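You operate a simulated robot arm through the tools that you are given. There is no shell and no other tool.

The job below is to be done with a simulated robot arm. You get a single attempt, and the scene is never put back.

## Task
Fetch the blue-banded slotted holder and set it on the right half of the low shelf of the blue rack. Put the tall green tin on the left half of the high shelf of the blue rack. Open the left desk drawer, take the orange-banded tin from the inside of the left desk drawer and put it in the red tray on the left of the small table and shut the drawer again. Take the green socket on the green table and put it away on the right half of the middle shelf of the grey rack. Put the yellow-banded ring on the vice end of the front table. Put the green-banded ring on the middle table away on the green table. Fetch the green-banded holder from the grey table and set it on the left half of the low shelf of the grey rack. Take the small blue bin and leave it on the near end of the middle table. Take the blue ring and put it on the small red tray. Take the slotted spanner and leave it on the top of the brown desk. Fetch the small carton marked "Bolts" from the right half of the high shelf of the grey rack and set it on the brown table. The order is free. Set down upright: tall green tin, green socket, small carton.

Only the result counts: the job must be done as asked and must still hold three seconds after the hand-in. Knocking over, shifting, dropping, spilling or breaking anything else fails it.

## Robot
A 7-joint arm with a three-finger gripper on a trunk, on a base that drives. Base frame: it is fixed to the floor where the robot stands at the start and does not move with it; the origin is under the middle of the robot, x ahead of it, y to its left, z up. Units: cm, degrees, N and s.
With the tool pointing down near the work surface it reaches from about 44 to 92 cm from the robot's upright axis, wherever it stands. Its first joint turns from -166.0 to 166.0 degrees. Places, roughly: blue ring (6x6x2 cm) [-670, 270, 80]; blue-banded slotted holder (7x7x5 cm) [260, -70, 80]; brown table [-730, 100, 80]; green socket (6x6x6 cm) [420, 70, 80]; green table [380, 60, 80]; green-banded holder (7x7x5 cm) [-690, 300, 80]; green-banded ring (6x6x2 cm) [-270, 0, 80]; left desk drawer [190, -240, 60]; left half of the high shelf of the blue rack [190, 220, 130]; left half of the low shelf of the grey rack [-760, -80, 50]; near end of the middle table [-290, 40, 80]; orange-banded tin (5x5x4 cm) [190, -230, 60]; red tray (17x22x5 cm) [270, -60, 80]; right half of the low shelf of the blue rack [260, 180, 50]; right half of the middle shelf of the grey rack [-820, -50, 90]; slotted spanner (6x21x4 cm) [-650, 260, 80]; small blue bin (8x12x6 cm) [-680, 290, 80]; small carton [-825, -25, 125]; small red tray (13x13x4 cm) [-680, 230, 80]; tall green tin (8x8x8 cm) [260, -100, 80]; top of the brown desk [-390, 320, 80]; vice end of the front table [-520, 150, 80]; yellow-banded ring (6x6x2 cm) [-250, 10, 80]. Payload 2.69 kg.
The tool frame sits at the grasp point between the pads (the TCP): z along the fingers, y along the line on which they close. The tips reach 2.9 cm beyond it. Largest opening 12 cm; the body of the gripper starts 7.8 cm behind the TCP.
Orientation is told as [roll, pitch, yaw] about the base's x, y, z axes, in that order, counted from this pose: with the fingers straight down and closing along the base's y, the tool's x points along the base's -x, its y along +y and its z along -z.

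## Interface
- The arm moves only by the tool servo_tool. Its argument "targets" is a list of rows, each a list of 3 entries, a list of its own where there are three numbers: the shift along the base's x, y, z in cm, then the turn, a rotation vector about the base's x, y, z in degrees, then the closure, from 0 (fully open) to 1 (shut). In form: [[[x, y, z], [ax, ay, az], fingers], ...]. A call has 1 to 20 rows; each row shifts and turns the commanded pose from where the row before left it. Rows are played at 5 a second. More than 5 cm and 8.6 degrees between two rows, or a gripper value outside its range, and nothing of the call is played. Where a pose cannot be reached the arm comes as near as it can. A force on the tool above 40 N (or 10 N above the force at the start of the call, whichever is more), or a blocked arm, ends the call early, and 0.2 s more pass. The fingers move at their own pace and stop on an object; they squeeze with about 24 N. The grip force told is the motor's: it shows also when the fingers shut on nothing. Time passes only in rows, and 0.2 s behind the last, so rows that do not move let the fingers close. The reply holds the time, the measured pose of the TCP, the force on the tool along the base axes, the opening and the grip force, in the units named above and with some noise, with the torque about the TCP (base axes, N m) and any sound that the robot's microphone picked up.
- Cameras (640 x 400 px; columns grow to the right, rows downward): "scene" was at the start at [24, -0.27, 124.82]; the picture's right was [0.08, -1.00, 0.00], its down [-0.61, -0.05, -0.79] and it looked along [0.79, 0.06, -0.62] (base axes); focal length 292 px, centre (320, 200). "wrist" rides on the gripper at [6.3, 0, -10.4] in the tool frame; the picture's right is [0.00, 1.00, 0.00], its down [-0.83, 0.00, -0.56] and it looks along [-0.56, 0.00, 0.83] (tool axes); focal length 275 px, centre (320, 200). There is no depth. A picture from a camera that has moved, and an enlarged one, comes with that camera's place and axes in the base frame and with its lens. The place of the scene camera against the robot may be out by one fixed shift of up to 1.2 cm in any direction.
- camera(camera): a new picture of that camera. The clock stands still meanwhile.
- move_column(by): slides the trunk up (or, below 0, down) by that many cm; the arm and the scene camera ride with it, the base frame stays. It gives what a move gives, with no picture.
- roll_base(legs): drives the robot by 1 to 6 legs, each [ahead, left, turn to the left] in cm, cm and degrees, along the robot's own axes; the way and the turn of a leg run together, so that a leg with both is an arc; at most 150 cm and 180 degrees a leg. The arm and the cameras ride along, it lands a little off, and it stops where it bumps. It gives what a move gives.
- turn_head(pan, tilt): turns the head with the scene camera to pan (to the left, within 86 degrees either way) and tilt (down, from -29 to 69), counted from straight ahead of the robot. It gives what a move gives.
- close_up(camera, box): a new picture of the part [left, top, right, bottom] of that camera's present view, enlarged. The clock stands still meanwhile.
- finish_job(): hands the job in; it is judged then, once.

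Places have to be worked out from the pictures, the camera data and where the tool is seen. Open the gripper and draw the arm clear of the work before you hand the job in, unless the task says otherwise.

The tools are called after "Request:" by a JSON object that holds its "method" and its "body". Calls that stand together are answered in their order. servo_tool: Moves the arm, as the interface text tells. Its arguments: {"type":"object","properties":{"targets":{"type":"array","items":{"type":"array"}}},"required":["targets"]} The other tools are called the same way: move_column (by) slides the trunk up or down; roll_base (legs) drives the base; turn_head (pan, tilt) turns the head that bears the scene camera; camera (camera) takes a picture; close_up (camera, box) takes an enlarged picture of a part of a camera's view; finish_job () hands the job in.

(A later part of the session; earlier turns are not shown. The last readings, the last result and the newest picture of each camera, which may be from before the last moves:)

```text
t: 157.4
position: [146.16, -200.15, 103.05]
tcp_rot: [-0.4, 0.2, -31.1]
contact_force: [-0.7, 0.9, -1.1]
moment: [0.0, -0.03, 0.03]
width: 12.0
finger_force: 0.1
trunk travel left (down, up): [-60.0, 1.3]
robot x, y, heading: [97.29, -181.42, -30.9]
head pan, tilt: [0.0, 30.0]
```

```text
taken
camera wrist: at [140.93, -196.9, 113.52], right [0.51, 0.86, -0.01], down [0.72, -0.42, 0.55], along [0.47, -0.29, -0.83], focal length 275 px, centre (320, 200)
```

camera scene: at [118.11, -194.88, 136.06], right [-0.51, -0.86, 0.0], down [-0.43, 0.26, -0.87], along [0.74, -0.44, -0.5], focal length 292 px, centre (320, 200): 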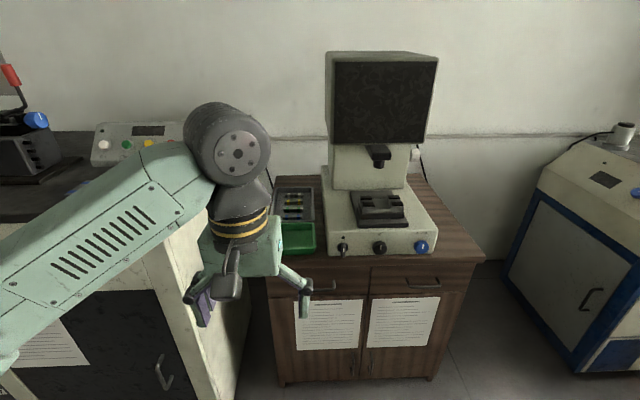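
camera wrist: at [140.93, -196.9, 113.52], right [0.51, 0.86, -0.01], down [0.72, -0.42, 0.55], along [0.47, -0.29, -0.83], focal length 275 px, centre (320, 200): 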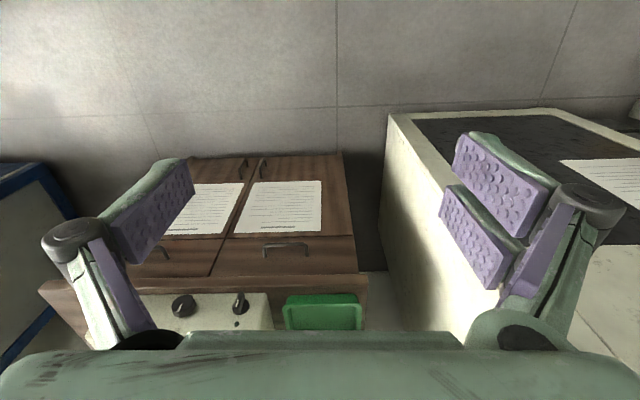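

The left drawer has a horizontal bar handle. I zoom in to measure it.

Request:
{"method": "close_up", "body": {"camera": "wrist", "box": [200, 150, 400, 330]}}

Request:
{"method": "close_up", "body": {"camera": "scene", "box": [250, 170, 490, 330]}}

```text
2.22 times, centred on (300, 240) of wrist
camera zoom: at [140.93, -196.9, 113.52], right [0.51, 0.86, -0.01], down [0.72, -0.42, 0.55], along [0.47, -0.29, -0.83], focal length 612 px, centre (364, 111)
```

zoom: 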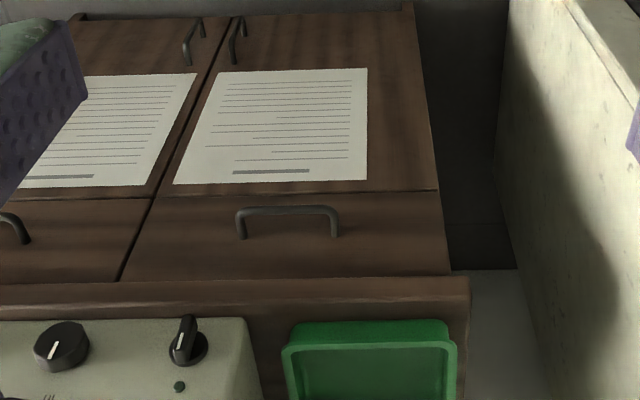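

```text
2.50 times, centred on (370, 250) of scene
camera zoom: at [118.11, -194.88, 136.06], right [-0.51, -0.86, 0.0], down [-0.43, 0.26, -0.87], along [0.74, -0.44, -0.5], focal length 729 px, centre (195, 75)
```

zoom: 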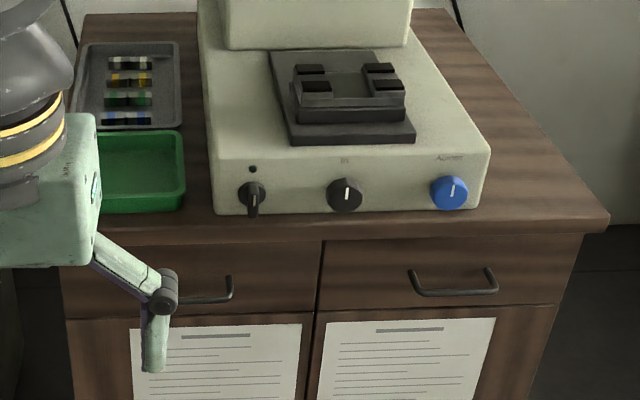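

Handle bar centre is near (176.4, -228.3, 63.6), standing off about 3.6 cm; the desk front faces heading −28.8°. I square up by turning 2°, then, still high, extend and tilt the tool to horizontal.

Request:
{"method": "roll_base", "body": {"legs": [[0, 0, 2.1]]}}

Request:
{"method": "servo_tool", "body": {"targets": [[[1.93, -1.06, 0], [-3.95, -7.18, 0], 0], [[1.93, -1.06, 0], [-3.95, -7.18, 0], 0], [[1.93, -1.06, 0], [-3.95, -7.18, 0], 0], [[1.93, -1.06, 0], [-3.95, -7.18, 0], 0], [[1.93, -1.06, 0], [-3.95, -7.18, 0], 0], [[1.93, -1.06, 0], [-3.95, -7.18, 0], 0], [[1.93, -1.06, 0], [-3.95, -7.18, 0], 0], [[1.93, -1.06, 0], [-3.95, -7.18, 0], 0], [[1.93, -1.06, 0], [-3.95, -7.18, 0], 0], [[1.93, -1.06, 0], [-3.95, -7.18, 0], 0], [[0, 0, 0], [-3.85, -7.0, 0], 0]]}}

Request:
{"method": "camera", "body": {"camera": "wrist"}}

Request:
{"method": "camera", "body": {"camera": "scene"}}

```text
t: 158.2
position: [146.95, -198.38, 103.11]
tcp_rot: [-0.5, 0.2, -28.9]
contact_force: [0.3, 0.1, 0.7]
moment: [0.0, -0.01, 0.0]
width: 12.01
finger_force: 0.1
trunk travel left (down, up): [-60.0, 1.3]
robot x, y, heading: [97.0, -181.43, -28.6]
head pan, tilt: [0.0, 30.0]
```

```text
t: 160.6
position: [166.08, -209.23, 102.89]
tcp_rot: [40.3, -89.5, -69.5]
contact_force: [0.2, -1.3, -1.4]
moment: [-0.09, -0.12, 0.0]
width: 12.01
finger_force: 0.0
trunk travel left (down, up): [-60.0, 1.3]
robot x, y, heading: [97.04, -181.36, -28.7]
head pan, tilt: [0.0, 30.0]
```

```text
taken
camera wrist: at [157.07, -204.07, 96.72], right [0.49, 0.87, 0.0], down [-0.48, 0.27, 0.83], along [0.73, -0.41, 0.55], focal length 275 px, centre (320, 200)
```

wrist: 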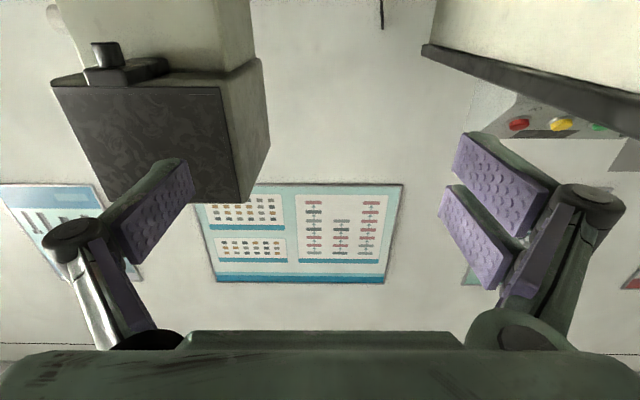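

```text
taken
camera scene: at [118.63, -194.17, 136.0], right [-0.48, -0.88, 0.0], down [-0.44, 0.24, -0.87], along [0.76, -0.41, -0.5], focal length 292 px, centre (320, 200)
```

scene: 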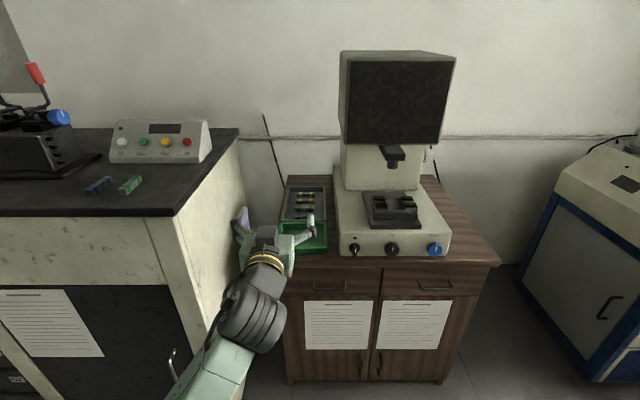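

The tool is level. I roll it −90° so the fingers close vertically, and take a close-up of the handle.

Request:
{"method": "servo_tool", "body": {"targets": [[[0, 0, 0], [-7.18, 3.95, 0], 0], [[0, 0, 0], [-7.18, 3.95, 0], 0], [[0, 0, 0], [-7.18, 3.95, 0], 0], [[0, 0, 0], [-7.18, 3.95, 0], 0], [[0, 0, 0], [-7.18, 3.95, 0], 0], [[0, 0, 0], [-7.18, 3.95, 0], 0], [[0, 0, 0], [-7.18, 3.95, 0], 0], [[0, 0, 0], [-7.18, 3.95, 0], 0], [[0, 0, 0], [-7.18, 3.95, 0], 0], [[0, 0, 0], [-7.18, 3.95, 0], 0], [[0, 0, 0], [-6.9, 3.8, 0], 0]]}}

Request:
{"method": "close_up", "body": {"camera": "scene", "box": [240, 200, 480, 350]}}

Request:
{"method": "camera", "body": {"camera": "wrist"}}

```text
t: 163.0
position: [166.14, -208.74, 103.0]
tcp_rot: [-90.5, -0.1, 60.8]
contact_force: [-0.2, 0.3, -0.5]
moment: [-0.02, 0.01, 0.0]
width: 12.0
finger_force: 0.1
trunk travel left (down, up): [-60.0, 1.3]
robot x, y, heading: [97.2, -181.4, -28.6]
head pan, tilt: [0.0, 30.0]
```

```text
2.67 times, centred on (360, 275) of scene
camera zoom: at [118.56, -194.09, 136.05], right [-0.48, -0.88, 0.0], down [-0.44, 0.24, -0.87], along [0.76, -0.41, -0.5], focal length 778 px, centre (213, 0)
```

zoom: 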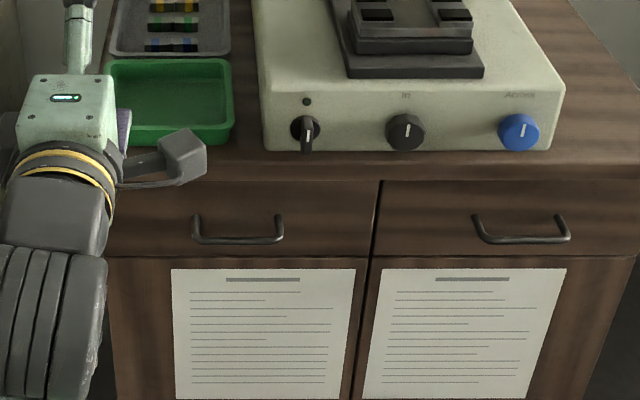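

```text
taken
camera wrist: at [154.0, -209.29, 102.95], right [0.01, -0.01, -1.0], down [-0.08, 1.0, -0.01], along [1.0, 0.08, 0.0], focal length 275 px, centre (320, 200)
```

wrist: 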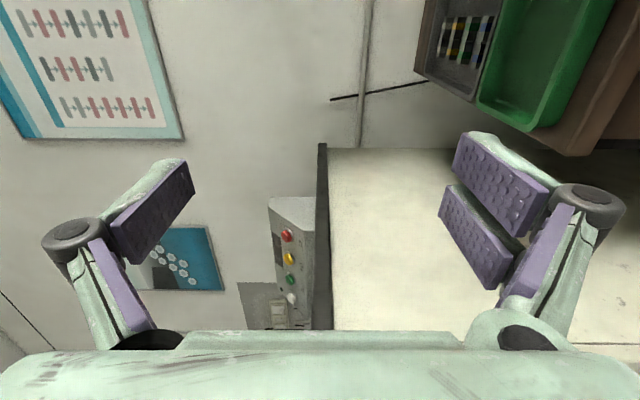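

Both cameras agree: bar at about (176, -228.2), z≈63.2. I shift the hand right to the handle line, pre-close to 5 cm and lower the trunk 39.8 cm, still 17 cm short of the handle.

Request:
{"method": "servo_tool", "body": {"targets": [[[-1.98, -3.63, 0], [0, 0, 0], 0.58], [[-1.98, -3.63, 0], [0, 0, 0], 0.58], [[-1.98, -3.63, 0], [0, 0, 0], 0.58], [[0, 0, 0], [0, 0, 0], 0.58], [[0, 0, 0], [0, 0, 0], 0.58]]}}

Request:
{"method": "move_column", "body": {"by": -39.8}}

Request:
{"method": "camera", "body": {"camera": "wrist"}}

Request:
{"method": "camera", "body": {"camera": "scene"}}

```text
t: 164.2
position: [164.75, -210.63, 103.08]
tcp_rot: [-90.4, -0.2, 60.5]
contact_force: [0.0, 0.4, -0.1]
moment: [0.0, -0.04, -0.02]
width: 5.06
finger_force: 0.0
out of reach, approached as far as the arm can: row 1, 2, 3
trunk travel left (down, up): [-60.0, 1.3]
robot x, y, heading: [97.06, -181.36, -28.6]
head pan, tilt: [0.0, 30.0]
```

```text
t: 167.4
position: [163.97, -211.12, 75.2]
tcp_rot: [-98.4, -5.8, 60.4]
contact_force: [-0.6, 0.1, 0.5]
moment: [0.04, 0.04, 0.03]
width: 5.06
finger_force: 0.2
trunk travel left (down, up): [-25.0, 36.3]
robot x, y, heading: [97.06, -181.43, -28.2]
head pan, tilt: [0.0, 30.0]
stopped: the arm was blocked; the commanded pose is now the measured one
```

```text
taken
camera wrist: at [151.99, -211.3, 73.25], right [0.17, 0.01, -0.98], down [-0.07, 1.0, 0.0], along [0.98, 0.07, 0.17], focal length 275 px, centre (320, 200)
```

wrist: 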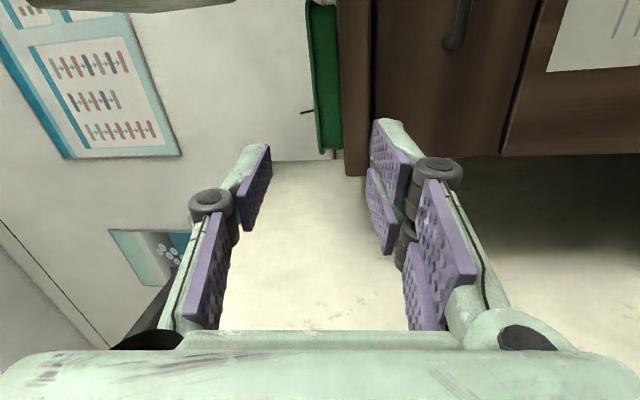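

```text
taken
camera scene: at [118.55, -194.07, 100.81], right [-0.48, -0.88, 0.0], down [-0.44, 0.24, -0.87], along [0.76, -0.41, -0.5], focal length 292 px, centre (320, 200)
```

scene: 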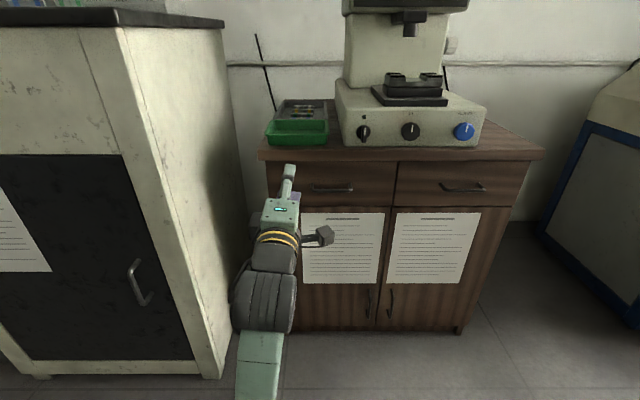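

Something (probably my own elbow near my base) blocked the trunk while lowering. I go back up; I'll use a different method: hooking the handle from above with the tool tilted 35°, a posture already proven.

Request:
{"method": "move_column", "body": {"by": 35}}

Request:
{"method": "camera", "body": {"camera": "scene"}}

```text
t: 170.8
position: [164.04, -211.03, 110.18]
tcp_rot: [-97.7, -5.5, 60.6]
contact_force: [-0.3, 0.1, -0.5]
moment: [0.04, 0.0, 0.05]
width: 5.02
finger_force: 0.1
trunk travel left (down, up): [-60.0, 1.3]
robot x, y, heading: [97.45, -181.41, -28.4]
head pan, tilt: [0.0, 30.0]
```

```text
taken
camera scene: at [118.57, -194.09, 136.02], right [-0.48, -0.88, 0.0], down [-0.44, 0.24, -0.87], along [0.76, -0.41, -0.5], focal length 292 px, centre (320, 200)
```

scene: 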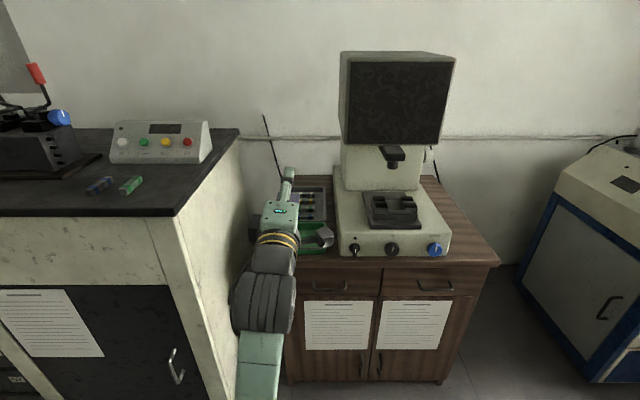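

Nothing in the scene moved. I roll the tool back and then check its orientation.

Request:
{"method": "servo_tool", "body": {"targets": [[[0, 0, 0], [7.18, -3.95, 0], 0.58], [[0, 0, 0], [7.18, -3.95, 0], 0.58], [[0, 0, 0], [7.18, -3.95, 0], 0.58], [[0, 0, 0], [7.18, -3.95, 0], 0.58], [[0, 0, 0], [7.18, -3.95, 0], 0.58], [[0, 0, 0], [7.18, -3.95, 0], 0.58], [[0, 0, 0], [7.18, -3.95, 0], 0.58], [[0, 0, 0], [7.18, -3.95, 0], 0.58], [[0, 0, 0], [7.18, -3.95, 0], 0.58], [[0, 0, 0], [7.18, -3.95, 0], 0.58], [[0, 0, 0], [7.18, -3.95, 0], 0.58]]}}

Request:
{"method": "servo_tool", "body": {"targets": [[[0, 0, 0], [3.95, 7.18, 0], 0.58], [[0, 0, 0], [3.95, 7.18, 0], 0.58], [[0, 0, 0], [3.95, 7.18, 0], 0.58], [[0, 0, 0], [3.95, 7.18, 0], 0.58], [[0, 0, 0], [3.95, 7.18, 0], 0.58], [[0, 0, 0], [3.95, 7.18, 0], 0.58], [[0, 0, 0], [3.95, 7.18, 0], 0.58]]}}

Request:
{"method": "camera", "body": {"camera": "wrist"}}

```text
t: 173.2
position: [164.22, -211.06, 110.3]
tcp_rot: [75.5, -84.2, -112.1]
contact_force: [-0.8, -0.3, 0.7]
moment: [0.0, 0.04, 0.0]
width: 5.02
finger_force: 0.0
trunk travel left (down, up): [-60.0, 1.3]
robot x, y, heading: [96.67, -181.47, -28.9]
head pan, tilt: [0.0, 30.0]
```

```text
t: 174.8
position: [163.99, -210.91, 110.04]
tcp_rot: [-4.2, -31.7, -35.6]
contact_force: [1.0, 1.6, -0.6]
moment: [-0.03, -0.01, 0.02]
width: 5.03
finger_force: 0.0
trunk travel left (down, up): [-60.0, 1.3]
robot x, y, heading: [96.94, -181.38, -28.6]
head pan, tilt: [0.0, 30.0]
```

```text
taken
camera wrist: at [155.69, -204.06, 115.62], right [0.61, 0.79, -0.06], down [0.37, -0.21, 0.91], along [0.71, -0.57, -0.41], focal length 275 px, centre (320, 200)
```

wrist: 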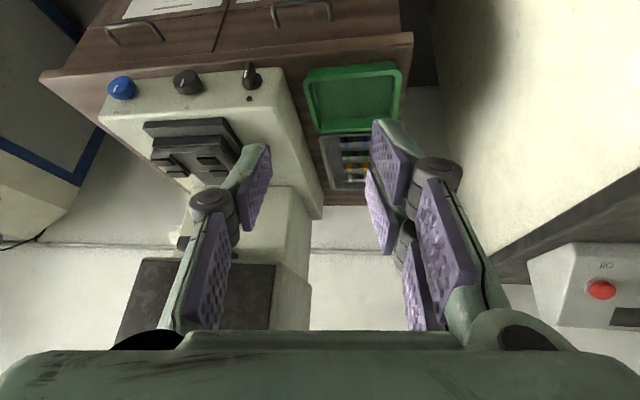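

I straighten the tool to a clean 28° forward tilt, then move the base 8 ahead and 8 right so the handle lies a bit left of my axis.

Request:
{"method": "servo_tool", "body": {"targets": [[[0, 0, 0], [2.28, 0.75, 4.63], 0.58], [[0, 0, 0], [2.28, 0.75, 4.63], 0.58], [[0, 0, 0], [0, 0, 0], 0.58]]}}

Request:
{"method": "roll_base", "body": {"legs": [[8, -8, 0]]}}

```text
t: 175.6
position: [164.08, -210.83, 110.11]
tcp_rot: [-0.6, -28.0, -27.8]
contact_force: [0.0, -0.5, -0.2]
moment: [0.0, 0.0, 0.0]
width: 5.04
finger_force: 0.1
trunk travel left (down, up): [-60.0, 1.3]
robot x, y, heading: [96.87, -181.62, -28.7]
head pan, tilt: [0.0, 30.0]
```

```text
t: 176.9
position: [167.36, -221.83, 109.94]
tcp_rot: [-0.5, -28.1, -28.0]
contact_force: [0.7, -0.4, -0.9]
moment: [-0.01, -0.01, -0.01]
width: 5.05
finger_force: 0.0
trunk travel left (down, up): [-60.0, 1.3]
robot x, y, heading: [100.39, -192.06, -29.0]
head pan, tilt: [0.0, 30.0]
```

Handle is 10.6 cm ahead and 1.5 cm right of the TCP. I lower the trunk 35 cm and look with the wrist camera.

Request:
{"method": "move_column", "body": {"by": -35}}

Request:
{"method": "camera", "body": {"camera": "wrist"}}

Request:
{"method": "camera", "body": {"camera": "scene"}}

```text
t: 180.3
position: [167.21, -221.84, 75.05]
tcp_rot: [-0.5, -28.1, -28.2]
contact_force: [0.0, -0.3, -1.0]
moment: [0.02, -0.02, 0.01]
width: 5.04
finger_force: 0.0
trunk travel left (down, up): [-25.0, 36.3]
robot x, y, heading: [100.26, -192.46, -28.5]
head pan, tilt: [0.0, 30.0]
```

```text
taken
camera wrist: at [158.13, -216.87, 81.29], right [0.47, 0.88, -0.01], down [0.42, -0.21, 0.88], along [0.78, -0.42, -0.47], focal length 275 px, centre (320, 200)
```

wrist: 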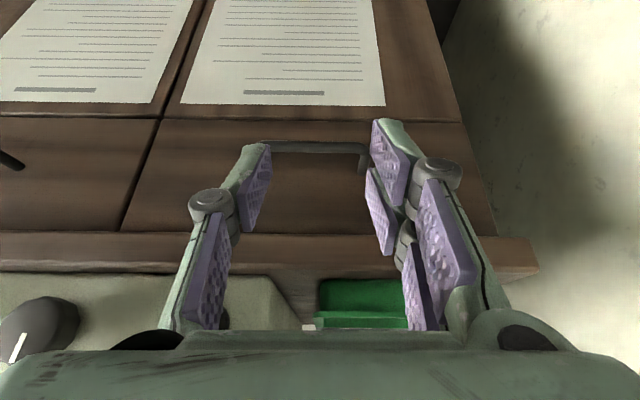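

```text
taken
camera scene: at [121.82, -204.92, 101.03], right [-0.48, -0.88, 0.0], down [-0.44, 0.24, -0.87], along [0.76, -0.42, -0.5], focal length 292 px, centre (320, 200)
```

scene: 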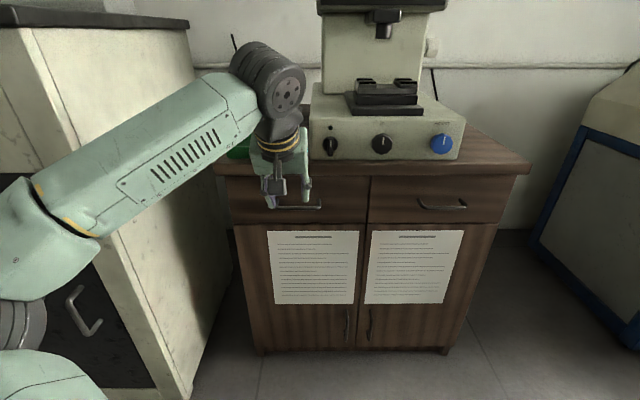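

I zoom in on the handle between the fingers.

Request:
{"method": "close_up", "body": {"camera": "wrist", "box": [220, 110, 400, 290]}}

Request:
{"method": "close_up", "body": {"camera": "scene", "box": [220, 150, 380, 250]}}

```text
2.22 times, centred on (310, 200) of wrist
camera zoom: at [158.13, -216.87, 81.29], right [0.47, 0.88, -0.01], down [0.42, -0.21, 0.88], along [0.78, -0.42, -0.47], focal length 612 px, centre (342, 200)
```

zoom: 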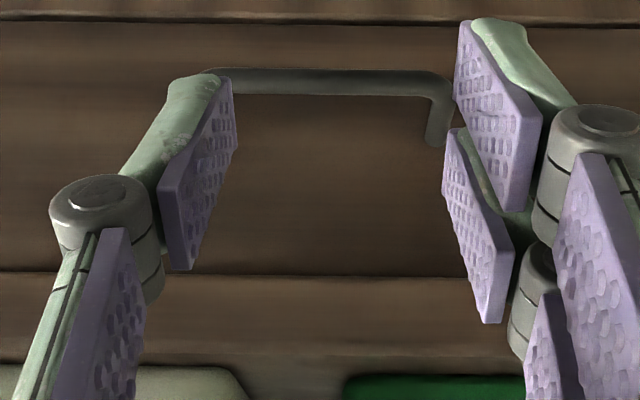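

```text
4.00 times, centred on (300, 200) of scene
camera zoom: at [121.82, -204.92, 101.03], right [-0.48, -0.88, 0.0], down [-0.44, 0.24, -0.87], along [0.76, -0.42, -0.5], focal length 1167 px, centre (400, 200)
```

zoom: 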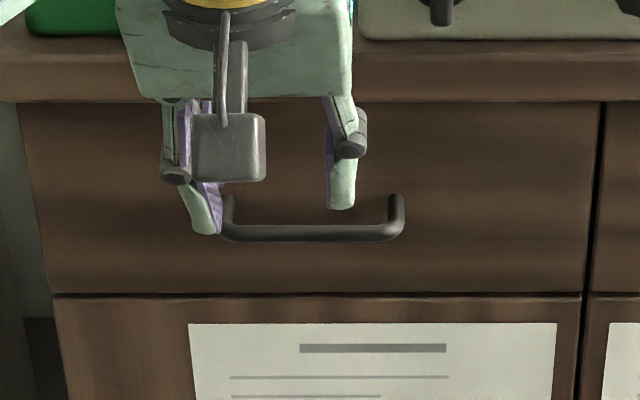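

The handle is about 8.8 cm wide with its bar near A≈262 (9 cm ahead), z≈66. I narrow the fingers to 3 cm and bring them just above and behind the bar, then re-check.

Request:
{"method": "servo_tool", "body": {"targets": [[[0, 0, 0], [0, 0, 0], 0.75], [[2.4, -1.55, -1.3], [0, 0, 0], 0.75], [[2.4, -1.55, -1.3], [0, 0, 0], 0.75], [[1.2, -0.7, -0.6], [0, 0, 0], 0.75]]}}

Request:
{"method": "close_up", "body": {"camera": "wrist", "box": [220, 70, 420, 270]}}

Request:
{"method": "close_up", "body": {"camera": "scene", "box": [220, 130, 380, 250]}}

```text
t: 181.3
position: [173.29, -225.6, 72.08]
tcp_rot: [-0.6, -28.2, -28.0]
contact_force: [-1.1, 0.3, 0.0]
moment: [0.0, 0.04, 0.0]
width: 3.02
finger_force: 0.1
trunk travel left (down, up): [-25.0, 36.3]
robot x, y, heading: [100.38, -192.23, -28.5]
head pan, tilt: [0.0, 30.0]
```

```text
2.00 times, centred on (320, 170) of wrist
camera zoom: at [164.1, -220.56, 78.26], right [0.47, 0.88, -0.01], down [0.42, -0.21, 0.88], along [0.77, -0.42, -0.47], focal length 551 px, centre (320, 260)
```

zoom: 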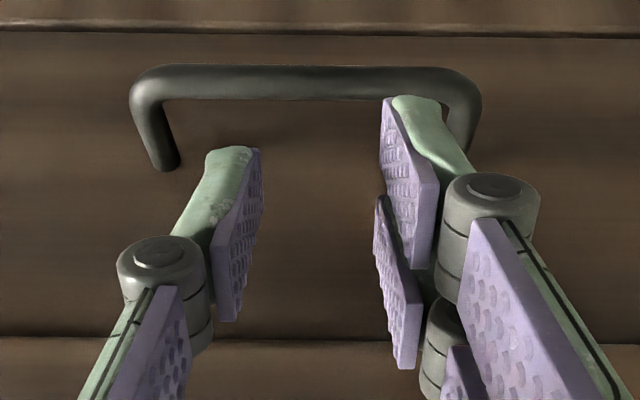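

```text
3.33 times, centred on (300, 190) of scene
camera zoom: at [121.82, -204.92, 101.03], right [-0.48, -0.88, 0.0], down [-0.44, 0.24, -0.87], along [0.76, -0.42, -0.5], focal length 972 px, centre (387, 233)
```

zoom: 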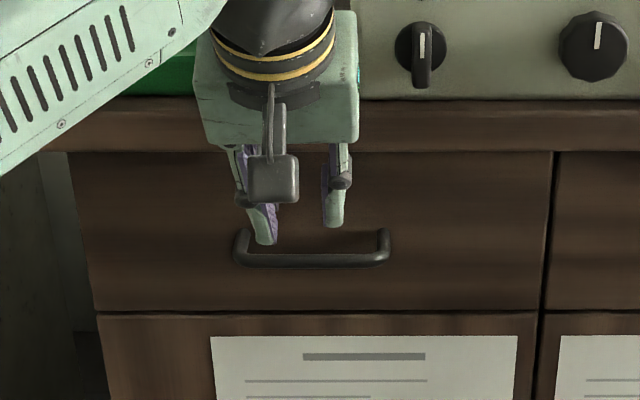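

Triangulation now gives the bar at A≈261.2, z≈66.5 with a 3.8 cm stand-off. I slide the fingertips along their own axis down behind the bar.

Request:
{"method": "servo_tool", "body": {"targets": [[[0.35, -0.31, -0.87], [0, 0, 0], 0.75], [[0.35, -0.31, -0.87], [0, 0, 0], 0.75], [[0.4, -0.22, -0.87], [0, 0, 0], 0.75], [[0.4, -0.22, -0.87], [0, 0, 0], 0.75]]}}

Request:
{"method": "close_up", "body": {"camera": "wrist", "box": [220, 70, 420, 270]}}

Request:
{"method": "close_up", "body": {"camera": "scene", "box": [220, 130, 380, 250]}}

```text
t: 182.3
position: [174.22, -226.05, 69.45]
tcp_rot: [-0.3, -28.5, -28.1]
contact_force: [-8.8, 10.5, 16.1]
moment: [0.59, 0.1, 0.25]
width: 3.53
finger_force: 2.8
trunk travel left (down, up): [-25.0, 36.3]
robot x, y, heading: [100.3, -192.1, -28.8]
head pan, tilt: [0.0, 30.0]
stopped in row 4: the force on the tool passed its limit at 48 N (the readings are from after the stop); the commanded pose is now the measured one
```

```text
2.00 times, centred on (320, 170) of wrist
camera zoom: at [165.15, -221.11, 75.7], right [0.47, 0.88, -0.01], down [0.42, -0.21, 0.88], along [0.78, -0.42, -0.47], focal length 551 px, centre (320, 260)
```

zoom: 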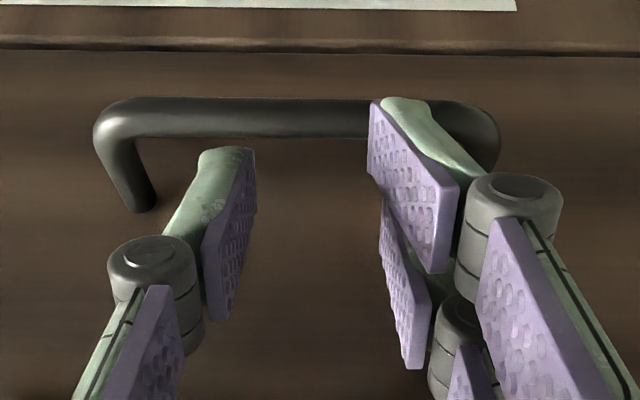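

```text
3.33 times, centred on (300, 190) of scene
camera zoom: at [121.65, -204.77, 101.1], right [-0.48, -0.88, 0.0], down [-0.44, 0.24, -0.87], along [0.76, -0.42, -0.5], focal length 972 px, centre (387, 233)
```

zoom: 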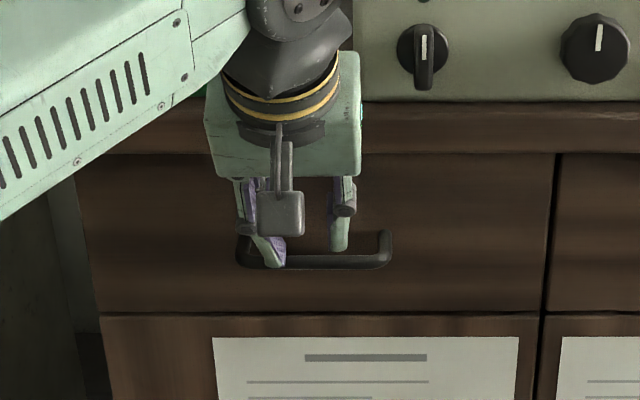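

The longer double-pronged finger (robot-left) met the bar instead of passing behind it, so that finger is too deep for the gap. I retreat, and will use a 90° yaw so the single finger goes behind the bar and the pair can grip it.

Request:
{"method": "servo_tool", "body": {"targets": [[[-0.8, 0.45, 1.75], [0, 0, 0], 0.75], [[-0.8, 0.45, 1.75], [0, 0, 0], 0.75], [[-3, 1.6, 2], [0, 0, 0], 0.75], [[-3, 1.6, 2], [0, 0, 0], 0.75], [[-3, 1.6, 2], [0, 0, 0], 0.75]]}}

Request:
{"method": "servo_tool", "body": {"targets": [[[0, 0, 1], [3.36, 6.15, 0], 0.67], [[0, 0, 1], [3.36, 6.15, 0], 0.67], [[0, 0, 1], [3.36, 6.15, 0], 0.67], [[0, 0, 1], [3.36, 6.15, 0], 0.67]]}}

Request:
{"method": "camera", "body": {"camera": "scene"}}

```text
t: 183.5
position: [164.25, -220.94, 78.42]
tcp_rot: [-0.5, -28.0, -28.0]
contact_force: [0.1, -0.7, 0.0]
moment: [0.01, -0.01, 0.03]
width: 2.99
finger_force: 0.2
trunk travel left (down, up): [-25.0, 36.3]
robot x, y, heading: [100.52, -192.23, -29.0]
head pan, tilt: [0.0, 30.0]
```

```text
t: 184.5
position: [163.78, -220.57, 82.07]
tcp_rot: [-0.4, -0.1, -28.1]
contact_force: [0.5, 0.8, 0.7]
moment: [-0.01, 0.01, 0.0]
width: 3.95
finger_force: 0.0
out of reach, approached as far as the arm can: row 4
trunk travel left (down, up): [-25.0, 36.3]
robot x, y, heading: [99.9, -192.29, -28.7]
head pan, tilt: [0.0, 30.0]
```

```text
taken
camera scene: at [121.79, -204.87, 101.03], right [-0.48, -0.88, 0.0], down [-0.44, 0.24, -0.87], along [0.76, -0.42, -0.5], focal length 292 px, centre (320, 200)
```

scene: 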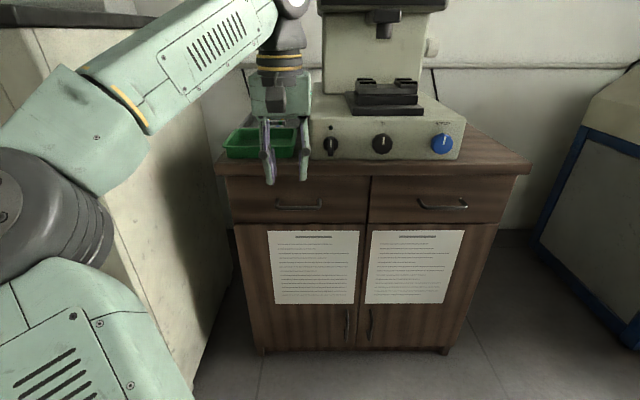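

Tool is vertical again. I yaw it +90° so the fingers close along my forward direction (single finger ahead).

Request:
{"method": "servo_tool", "body": {"targets": [[[0, 0, 0], [0, 0, 8.2], 0.67], [[0, 0, 0], [0, 0, 8.2], 0.67], [[0, 0, 0], [0, 0, 8.2], 0.67], [[0, 0, 0], [0, 0, 8.2], 0.67], [[0, 0, 0], [0, 0, 8.2], 0.67], [[0, 0, 0], [0, 0, 8.2], 0.67], [[0, 0, 0], [0, 0, 8.2], 0.67], [[0, 0, 0], [0, 0, 8.2], 0.67], [[0, 0, 0], [0, 0, 8.2], 0.67], [[0, 0, 0], [0, 0, 8.2], 0.67], [[0, 0, 0], [0, 0, 8.0], 0.67]]}}

Request:
{"method": "servo_tool", "body": {"targets": [[[0, 0, 0], [-3.6, -6.58, 0], 0.67], [[0, 0, 0], [-3.6, -6.58, 0], 0.67], [[0, 0, 0], [-3.6, -6.58, 0], 0.67], [[0, 0, 0], [-3.6, -6.58, 0], 0.67]]}}

Request:
{"method": "camera", "body": {"camera": "wrist"}}

Request:
{"method": "camera", "body": {"camera": "scene"}}

```text
t: 186.9
position: [163.68, -220.62, 81.91]
tcp_rot: [-0.3, 0.1, 61.9]
contact_force: [0.6, -0.2, -0.2]
moment: [-0.01, -0.01, 0.01]
width: 3.97
finger_force: 0.0
trunk travel left (down, up): [-25.0, 36.3]
robot x, y, heading: [100.51, -191.95, -28.4]
head pan, tilt: [0.0, 30.0]
```

```text
t: 187.9
position: [163.7, -220.55, 82.25]
tcp_rot: [-30.3, 0.2, 61.8]
contact_force: [0.1, 0.0, 0.1]
moment: [0.02, 0.02, 0.05]
width: 3.95
finger_force: 0.1
trunk travel left (down, up): [-25.0, 36.3]
robot x, y, heading: [100.53, -192.32, -28.8]
head pan, tilt: [0.0, 30.0]
```

```text
taken
camera wrist: at [156.2, -223.63, 91.2], right [-0.76, 0.4, -0.5], down [0.14, 0.87, 0.47], along [0.63, 0.29, -0.72], focal length 275 px, centre (320, 200)
```

wrist: 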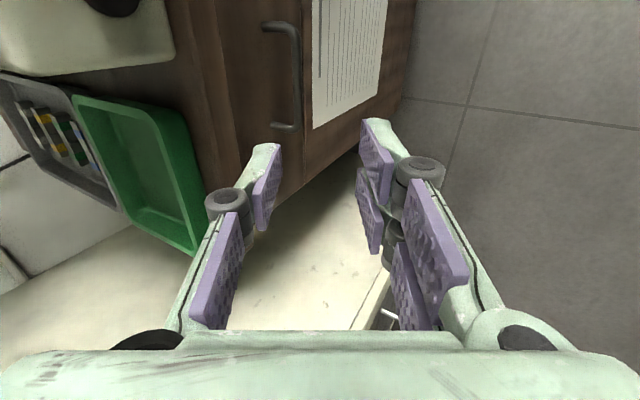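

```text
taken
camera scene: at [121.79, -204.88, 101.03], right [-0.48, -0.88, 0.0], down [-0.44, 0.24, -0.87], along [0.76, -0.42, -0.5], focal length 292 px, centre (320, 200)
```

scene: 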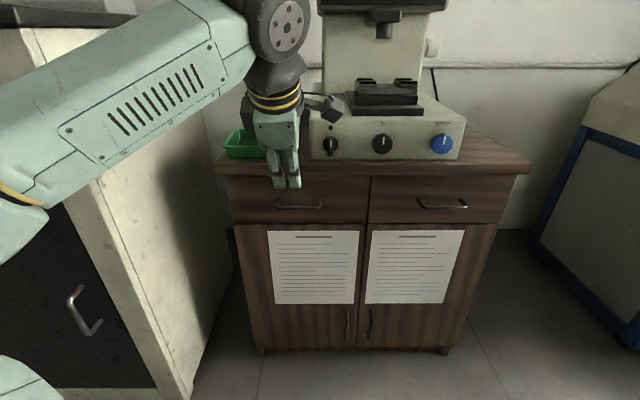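

Handle bar re-measured at A≈261.4, z≈66.5, about 0.7 cm right. I move to 8 cm before it along the finger axis and check.

Request:
{"method": "servo_tool", "body": {"targets": [[[1.79, -1.24, -2.82], [0, 0, 0], 0.67], [[1.79, -1.24, -2.82], [0, 0, 0], 0.67], [[1.79, -1.24, -2.82], [0, 0, 0], 0.67]]}}

Request:
{"method": "camera", "body": {"camera": "wrist"}}

Request:
{"method": "close_up", "body": {"camera": "scene", "box": [220, 110, 380, 230]}}

```text
t: 188.7
position: [169.28, -224.2, 73.8]
tcp_rot: [-30.2, 0.2, 61.9]
contact_force: [0.8, 0.3, 0.7]
moment: [-0.01, 0.0, 0.02]
width: 3.94
finger_force: 0.0
trunk travel left (down, up): [-25.0, 36.3]
robot x, y, heading: [100.3, -192.21, -28.8]
head pan, tilt: [0.0, 30.0]
```

```text
taken
camera wrist: at [161.77, -227.33, 82.85], right [-0.76, 0.4, -0.5], down [0.14, 0.87, 0.48], along [0.63, 0.29, -0.72], focal length 275 px, centre (320, 200)
```

wrist: 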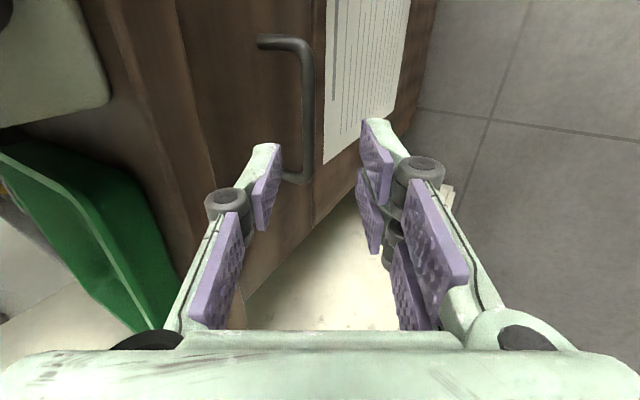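

```text
3.33 times, centred on (300, 170) of scene
camera zoom: at [121.78, -204.87, 101.04], right [-0.48, -0.88, 0.0], down [-0.44, 0.24, -0.87], along [0.76, -0.42, -0.5], focal length 972 px, centre (387, 300)
```

zoom: 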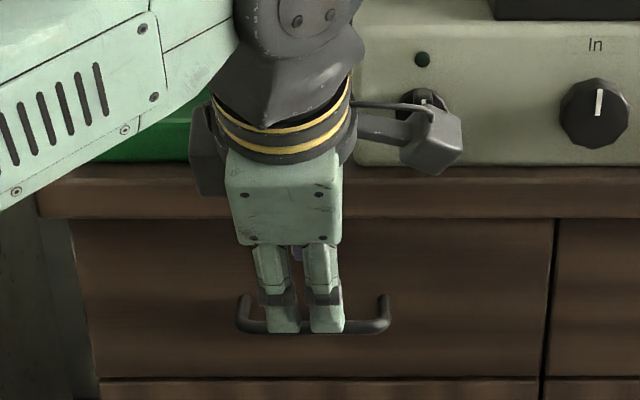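

The bar lies between the finger lines, 1 cm toward the single finger, exactly as planned. I advance 6 cm along the finger axis and look again.

Request:
{"method": "servo_tool", "body": {"targets": [[[0.79, -0.64, -1.73], [0, 0, 0], 0.67], [[0.79, -0.64, -1.73], [0, 0, 0], 0.67], [[0.8, -0.64, -1.73], [0, 0, 0], 0.67]]}}

Request:
{"method": "camera", "body": {"camera": "wrist"}}

Request:
{"method": "close_up", "body": {"camera": "scene", "box": [220, 110, 380, 230]}}

```text
t: 189.5
position: [171.52, -226.17, 68.54]
tcp_rot: [-30.2, 0.3, 61.7]
contact_force: [0.9, 0.6, 0.0]
moment: [-0.04, -0.01, -0.01]
width: 3.97
finger_force: 0.1
trunk travel left (down, up): [-25.0, 36.3]
robot x, y, heading: [100.33, -192.07, -28.8]
head pan, tilt: [0.0, 30.0]
```

```text
taken
camera wrist: at [164.05, -229.29, 77.52], right [-0.76, 0.4, -0.5], down [0.14, 0.87, 0.48], along [0.63, 0.29, -0.72], focal length 275 px, centre (320, 200)
```

wrist: 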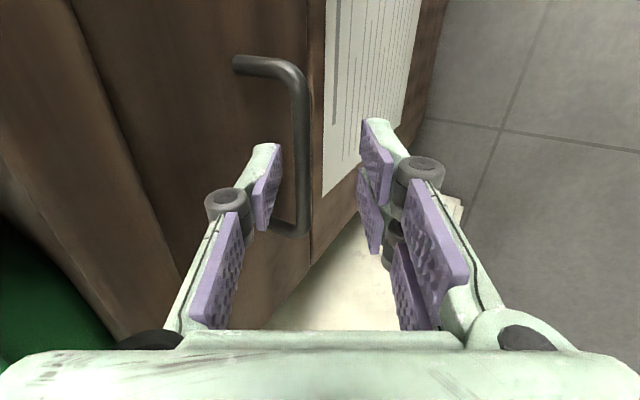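

```text
3.33 times, centred on (300, 170) of scene
camera zoom: at [121.78, -204.87, 101.03], right [-0.48, -0.88, 0.0], down [-0.44, 0.24, -0.87], along [0.76, -0.42, -0.5], focal length 972 px, centre (387, 300)
```

zoom: 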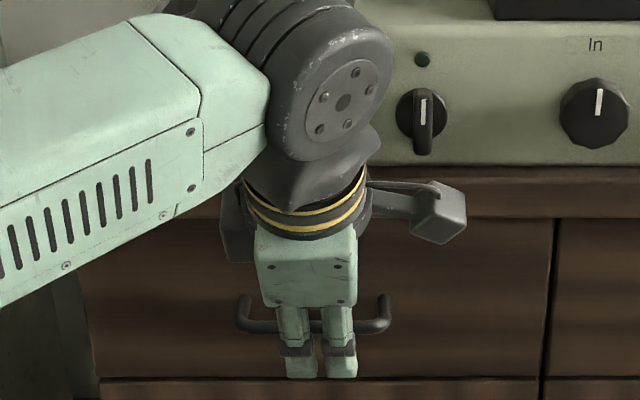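

The bar is at the fingertip plane and between the fingers. I advance the final 2.4 cm slowly.

Request:
{"method": "servo_tool", "body": {"targets": [[[0.35, -0.19, -0.69], [0, 0, 0], 0.67], [[0.35, -0.19, -0.69], [0, 0, 0], 0.67], [[0.35, -0.19, -0.69], [0, 0, 0], 0.67]]}}

Request:
{"method": "camera", "body": {"camera": "wrist"}}

```text
t: 190.3
position: [172.47, -226.73, 66.26]
tcp_rot: [-30.2, 0.2, 61.9]
contact_force: [0.3, -0.2, -0.4]
moment: [-0.01, 0.0, -0.01]
width: 3.96
finger_force: 0.0
trunk travel left (down, up): [-25.0, 36.3]
robot x, y, heading: [100.58, -191.79, -28.8]
head pan, tilt: [0.0, 30.0]
```

```text
taken
camera wrist: at [164.95, -229.77, 75.38], right [-0.77, 0.4, -0.5], down [0.14, 0.87, 0.48], along [0.63, 0.29, -0.72], focal length 275 px, centre (320, 200)
```

wrist: 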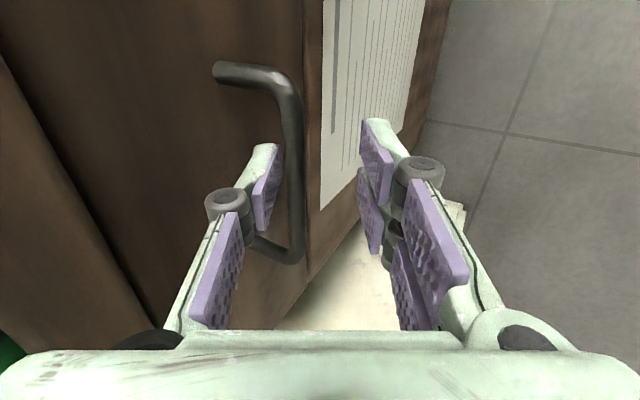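

No contact and the bar is between the pads. I close the fingers on it.

Request:
{"method": "servo_tool", "body": {"targets": [[[0, 0, 0], [0, 0, 0], 1], [[0, 0, 0], [0, 0, 0], 1], [[0, 0, 0], [0, 0, 0], 1], [[0, 0, 0], [0, 0, 0], 1]]}}

Request:
{"method": "camera", "body": {"camera": "wrist"}}

```text
t: 191.3
position: [172.39, -226.77, 66.39]
tcp_rot: [-30.3, 0.2, 61.8]
contact_force: [0.3, 1.1, 2.2]
moment: [0.17, -0.12, -0.49]
width: 0.86
finger_force: 36.0
trunk travel left (down, up): [-25.0, 36.3]
robot x, y, heading: [100.95, -192.34, -28.7]
head pan, tilt: [0.0, 30.0]
```

```text
taken
camera wrist: at [164.92, -229.76, 75.39], right [-0.77, 0.4, -0.5], down [0.14, 0.87, 0.48], along [0.63, 0.29, -0.72], focal length 275 px, centre (320, 200)
```

wrist: 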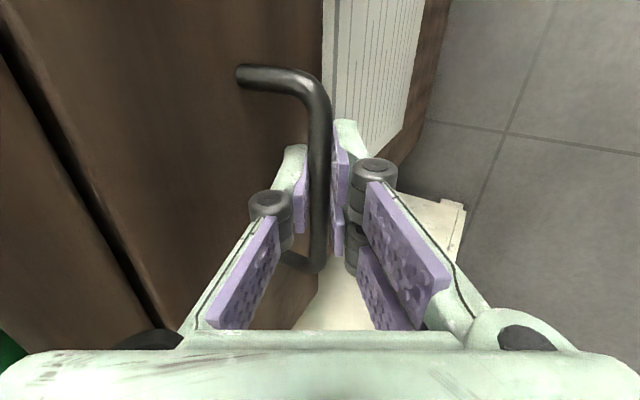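

The bar is gripped and the drawer has already come forward slightly. I pull straight back 10 cm.

Request:
{"method": "servo_tool", "body": {"targets": [[[-1.75, 0.96, 0], [0, 0, 0], 1], [[-1.75, 0.96, 0], [0, 0, 0], 1], [[-1.75, 0.96, 0], [0, 0, 0], 1], [[-1.75, 0.96, 0], [0, 0, 0], 1], [[-1.75, 0.96, 0], [0, 0, 0], 1]]}}

Request:
{"method": "camera", "body": {"camera": "scene"}}

```text
t: 192.5
position: [163.71, -221.84, 66.21]
tcp_rot: [-30.1, 0.2, 61.7]
contact_force: [-4.7, -5.5, -4.9]
moment: [0.76, -0.36, -0.05]
width: 0.89
finger_force: 35.9
trunk travel left (down, up): [-25.0, 36.3]
robot x, y, heading: [100.23, -192.26, -28.7]
head pan, tilt: [0.0, 30.0]
```

```text
taken
camera scene: at [121.78, -204.92, 101.02], right [-0.48, -0.88, 0.0], down [-0.44, 0.24, -0.87], along [0.76, -0.42, -0.5], focal length 292 px, centre (320, 200)
```

scene: 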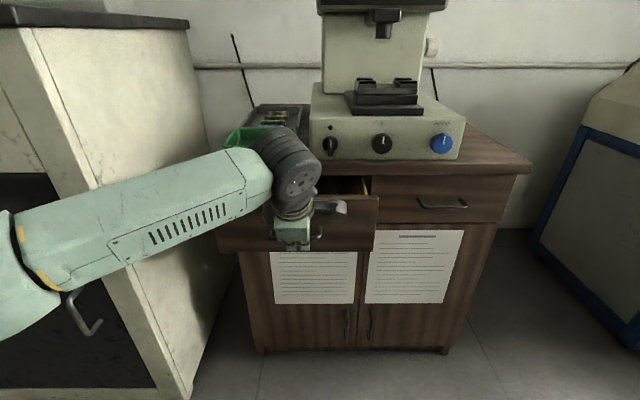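

The drawer slides open with little force. I pull 10 cm more.

Request:
{"method": "servo_tool", "body": {"targets": [[[-1.75, 0.96, 0], [0, 0, 0], 1], [[-1.75, 0.96, 0], [0, 0, 0], 1], [[-1.75, 0.96, 0], [0, 0, 0], 1], [[-1.75, 0.96, 0], [0, 0, 0], 1], [[-1.75, 0.96, 0], [0, 0, 0], 1]]}}

Request:
{"method": "camera", "body": {"camera": "scene"}}

Request:
{"method": "camera", "body": {"camera": "wrist"}}

```text
t: 193.7
position: [155.0, -217.2, 66.27]
tcp_rot: [-30.3, 0.3, 61.6]
contact_force: [-11.3, -22.5, 4.7]
moment: [0.31, -0.19, -0.3]
width: 0.85
finger_force: 35.8
trunk travel left (down, up): [-25.0, 36.3]
robot x, y, heading: [100.59, -192.2, -28.9]
head pan, tilt: [0.0, 30.0]
```

```text
taken
camera scene: at [121.72, -204.96, 101.05], right [-0.48, -0.88, 0.0], down [-0.44, 0.24, -0.87], along [0.76, -0.42, -0.5], focal length 292 px, centre (320, 200)
```

scene: 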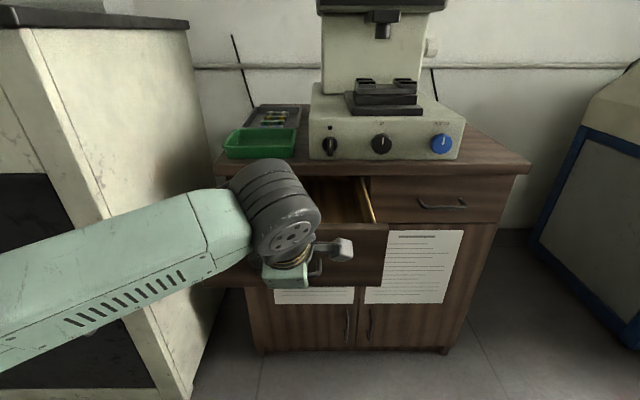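

```text
taken
camera wrist: at [147.49, -220.24, 75.38], right [-0.76, 0.4, -0.5], down [0.15, 0.87, 0.47], along [0.63, 0.29, -0.72], focal length 275 px, centre (320, 200)
```

wrist: 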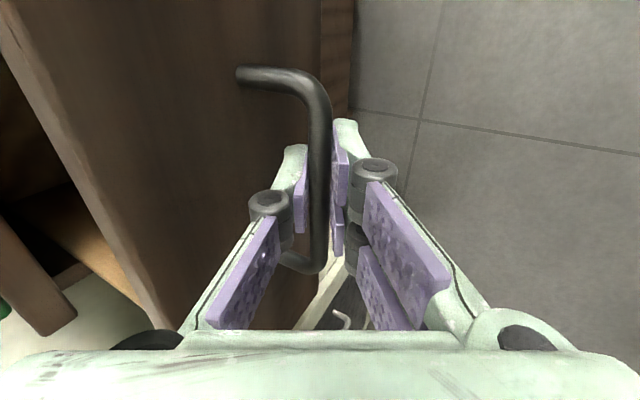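

The drawer is about 20 cm open; a sideways force is building, so I stop here, release the handle and retreat up along the finger axis.

Request:
{"method": "servo_tool", "body": {"targets": [[[0, 0, 0], [0, 0, 0], 0.7], [[0, 0, 0], [0, 0, 0], 0.65], [[0, 0, 0], [0, 0, 0], 0.65]]}}

Request:
{"method": "servo_tool", "body": {"targets": [[[-0.44, 0.24, 0.87], [0, 0, 0], 0.65], [[-0.88, 0.48, 1.73], [0, 0, 0], 0.65], [[-0.88, 0.48, 1.73], [0, 0, 0], 0.65], [[-0.88, 0.48, 2.5], [0, 0, 0], 0.65], [[0, 0, 4], [0, 0, 0], 0.65], [[0, 0, 4], [0, 0, 0], 0.65]]}}

Request:
{"method": "camera", "body": {"camera": "scene"}}

Request:
{"method": "camera", "body": {"camera": "wrist"}}

```text
t: 194.5
position: [155.2, -216.91, 66.17]
tcp_rot: [-30.1, 0.2, 62.0]
contact_force: [-2.1, 1.7, -1.0]
moment: [0.01, -0.01, -0.01]
width: 4.16
finger_force: 0.1
trunk travel left (down, up): [-25.0, 36.3]
robot x, y, heading: [100.31, -192.15, -28.8]
head pan, tilt: [0.0, 30.0]
```

```text
t: 195.9
position: [151.59, -215.29, 81.32]
tcp_rot: [-30.1, 0.2, 61.8]
contact_force: [0.1, 0.2, -1.0]
moment: [-0.01, 0.04, 0.0]
width: 4.2
finger_force: 0.0
trunk travel left (down, up): [-25.0, 36.3]
robot x, y, heading: [100.36, -192.03, -28.6]
head pan, tilt: [0.0, 30.0]
```

```text
taken
camera scene: at [121.8, -204.87, 101.02], right [-0.48, -0.88, 0.0], down [-0.44, 0.24, -0.87], along [0.76, -0.42, -0.5], focal length 292 px, centre (320, 200)
```

scene: 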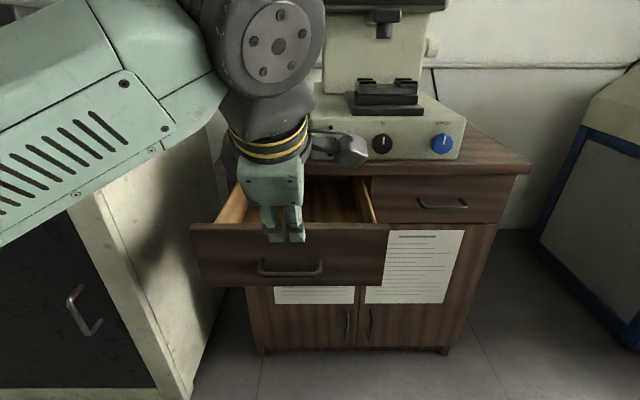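

```text
taken
camera wrist: at [144.16, -218.43, 90.38], right [-0.77, 0.4, -0.5], down [0.14, 0.87, 0.48], along [0.63, 0.29, -0.72], focal length 275 px, centre (320, 200)
```

wrist: 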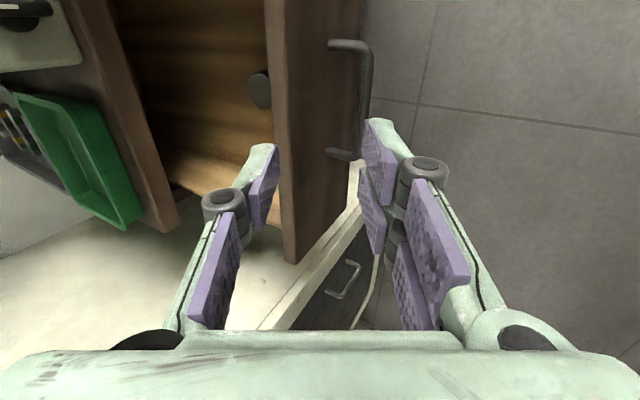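

A small round object is inside near the drawer front. I raise the trunk and return the tool to the vertical default yaw to look down into the drawer.

Request:
{"method": "move_column", "body": {"by": 20}}

Request:
{"method": "servo_tool", "body": {"targets": [[[0, 0, 0], [3.6, 6.58, 0], 0.4], [[0, 0, 0], [3.6, 6.58, 0], 0.4], [[0, 0, 0], [3.6, 6.58, 0], 0.4], [[0, 0, 0], [3.6, 6.58, 0], 0.4]]}}

Request:
{"method": "servo_tool", "body": {"targets": [[[0, 0, 0], [0, 0, -8.2], 0.4], [[0, 0, 0], [0, 0, -8.2], 0.4], [[0, 0, 0], [0, 0, -8.2], 0.4], [[0, 0, 0], [0, 0, -8.2], 0.4], [[0, 0, 0], [0, 0, -8.2], 0.4], [[0, 0, 0], [0, 0, -8.2], 0.4], [[0, 0, 0], [0, 0, -8.2], 0.4], [[0, 0, 0], [0, 0, -8.2], 0.4], [[0, 0, 0], [0, 0, -8.2], 0.4], [[0, 0, 0], [0, 0, -8.2], 0.4], [[0, 0, 0], [0, 0, -8.0], 0.4]]}}

Request:
{"method": "camera", "body": {"camera": "wrist"}}

Request:
{"method": "camera", "body": {"camera": "scene"}}

```text
t: 198.0
position: [151.67, -215.33, 101.17]
tcp_rot: [-30.1, 0.2, 61.9]
contact_force: [-0.7, 0.9, 0.2]
moment: [-0.06, -0.04, 0.0]
width: 4.2
finger_force: 0.1
trunk travel left (down, up): [-45.0, 16.3]
robot x, y, heading: [100.61, -192.0, -28.4]
head pan, tilt: [0.0, 30.0]
```

```text
t: 199.0
position: [151.75, -215.29, 101.37]
tcp_rot: [-0.1, -0.3, 61.9]
contact_force: [-0.3, 0.1, 0.1]
moment: [0.0, 0.01, 0.0]
width: 7.18
finger_force: 0.1
trunk travel left (down, up): [-45.0, 16.3]
robot x, y, heading: [100.32, -191.99, -28.7]
head pan, tilt: [0.0, 30.0]
```

```text
t: 201.4
position: [151.65, -215.27, 101.26]
tcp_rot: [-0.1, -0.2, -28.1]
contact_force: [-1.0, 0.1, 0.3]
moment: [-0.01, 0.0, 0.02]
width: 7.18
finger_force: 0.1
trunk travel left (down, up): [-45.0, 16.3]
robot x, y, heading: [100.25, -192.0, -28.6]
head pan, tilt: [0.0, 30.0]
```

```text
taken
camera wrist: at [146.15, -212.37, 111.75], right [0.47, 0.88, 0.0], down [0.73, -0.39, 0.56], along [0.49, -0.26, -0.83], focal length 275 px, centre (320, 200)
```

wrist: 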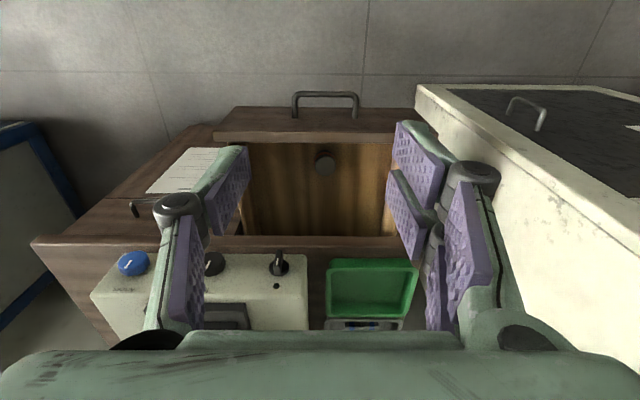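

```text
taken
camera scene: at [121.79, -204.87, 121.03], right [-0.48, -0.88, 0.0], down [-0.44, 0.24, -0.87], along [0.76, -0.42, -0.5], focal length 292 px, centre (320, 200)
```

scene: 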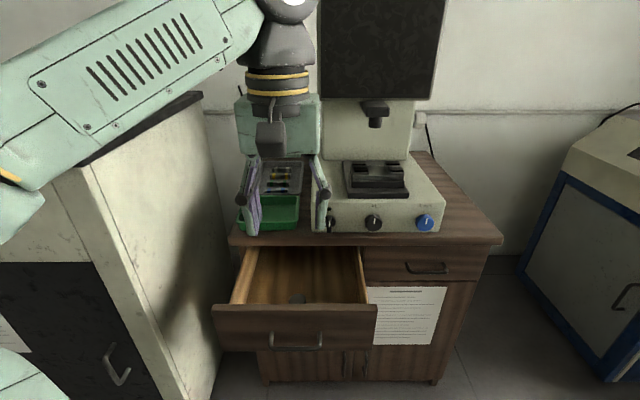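

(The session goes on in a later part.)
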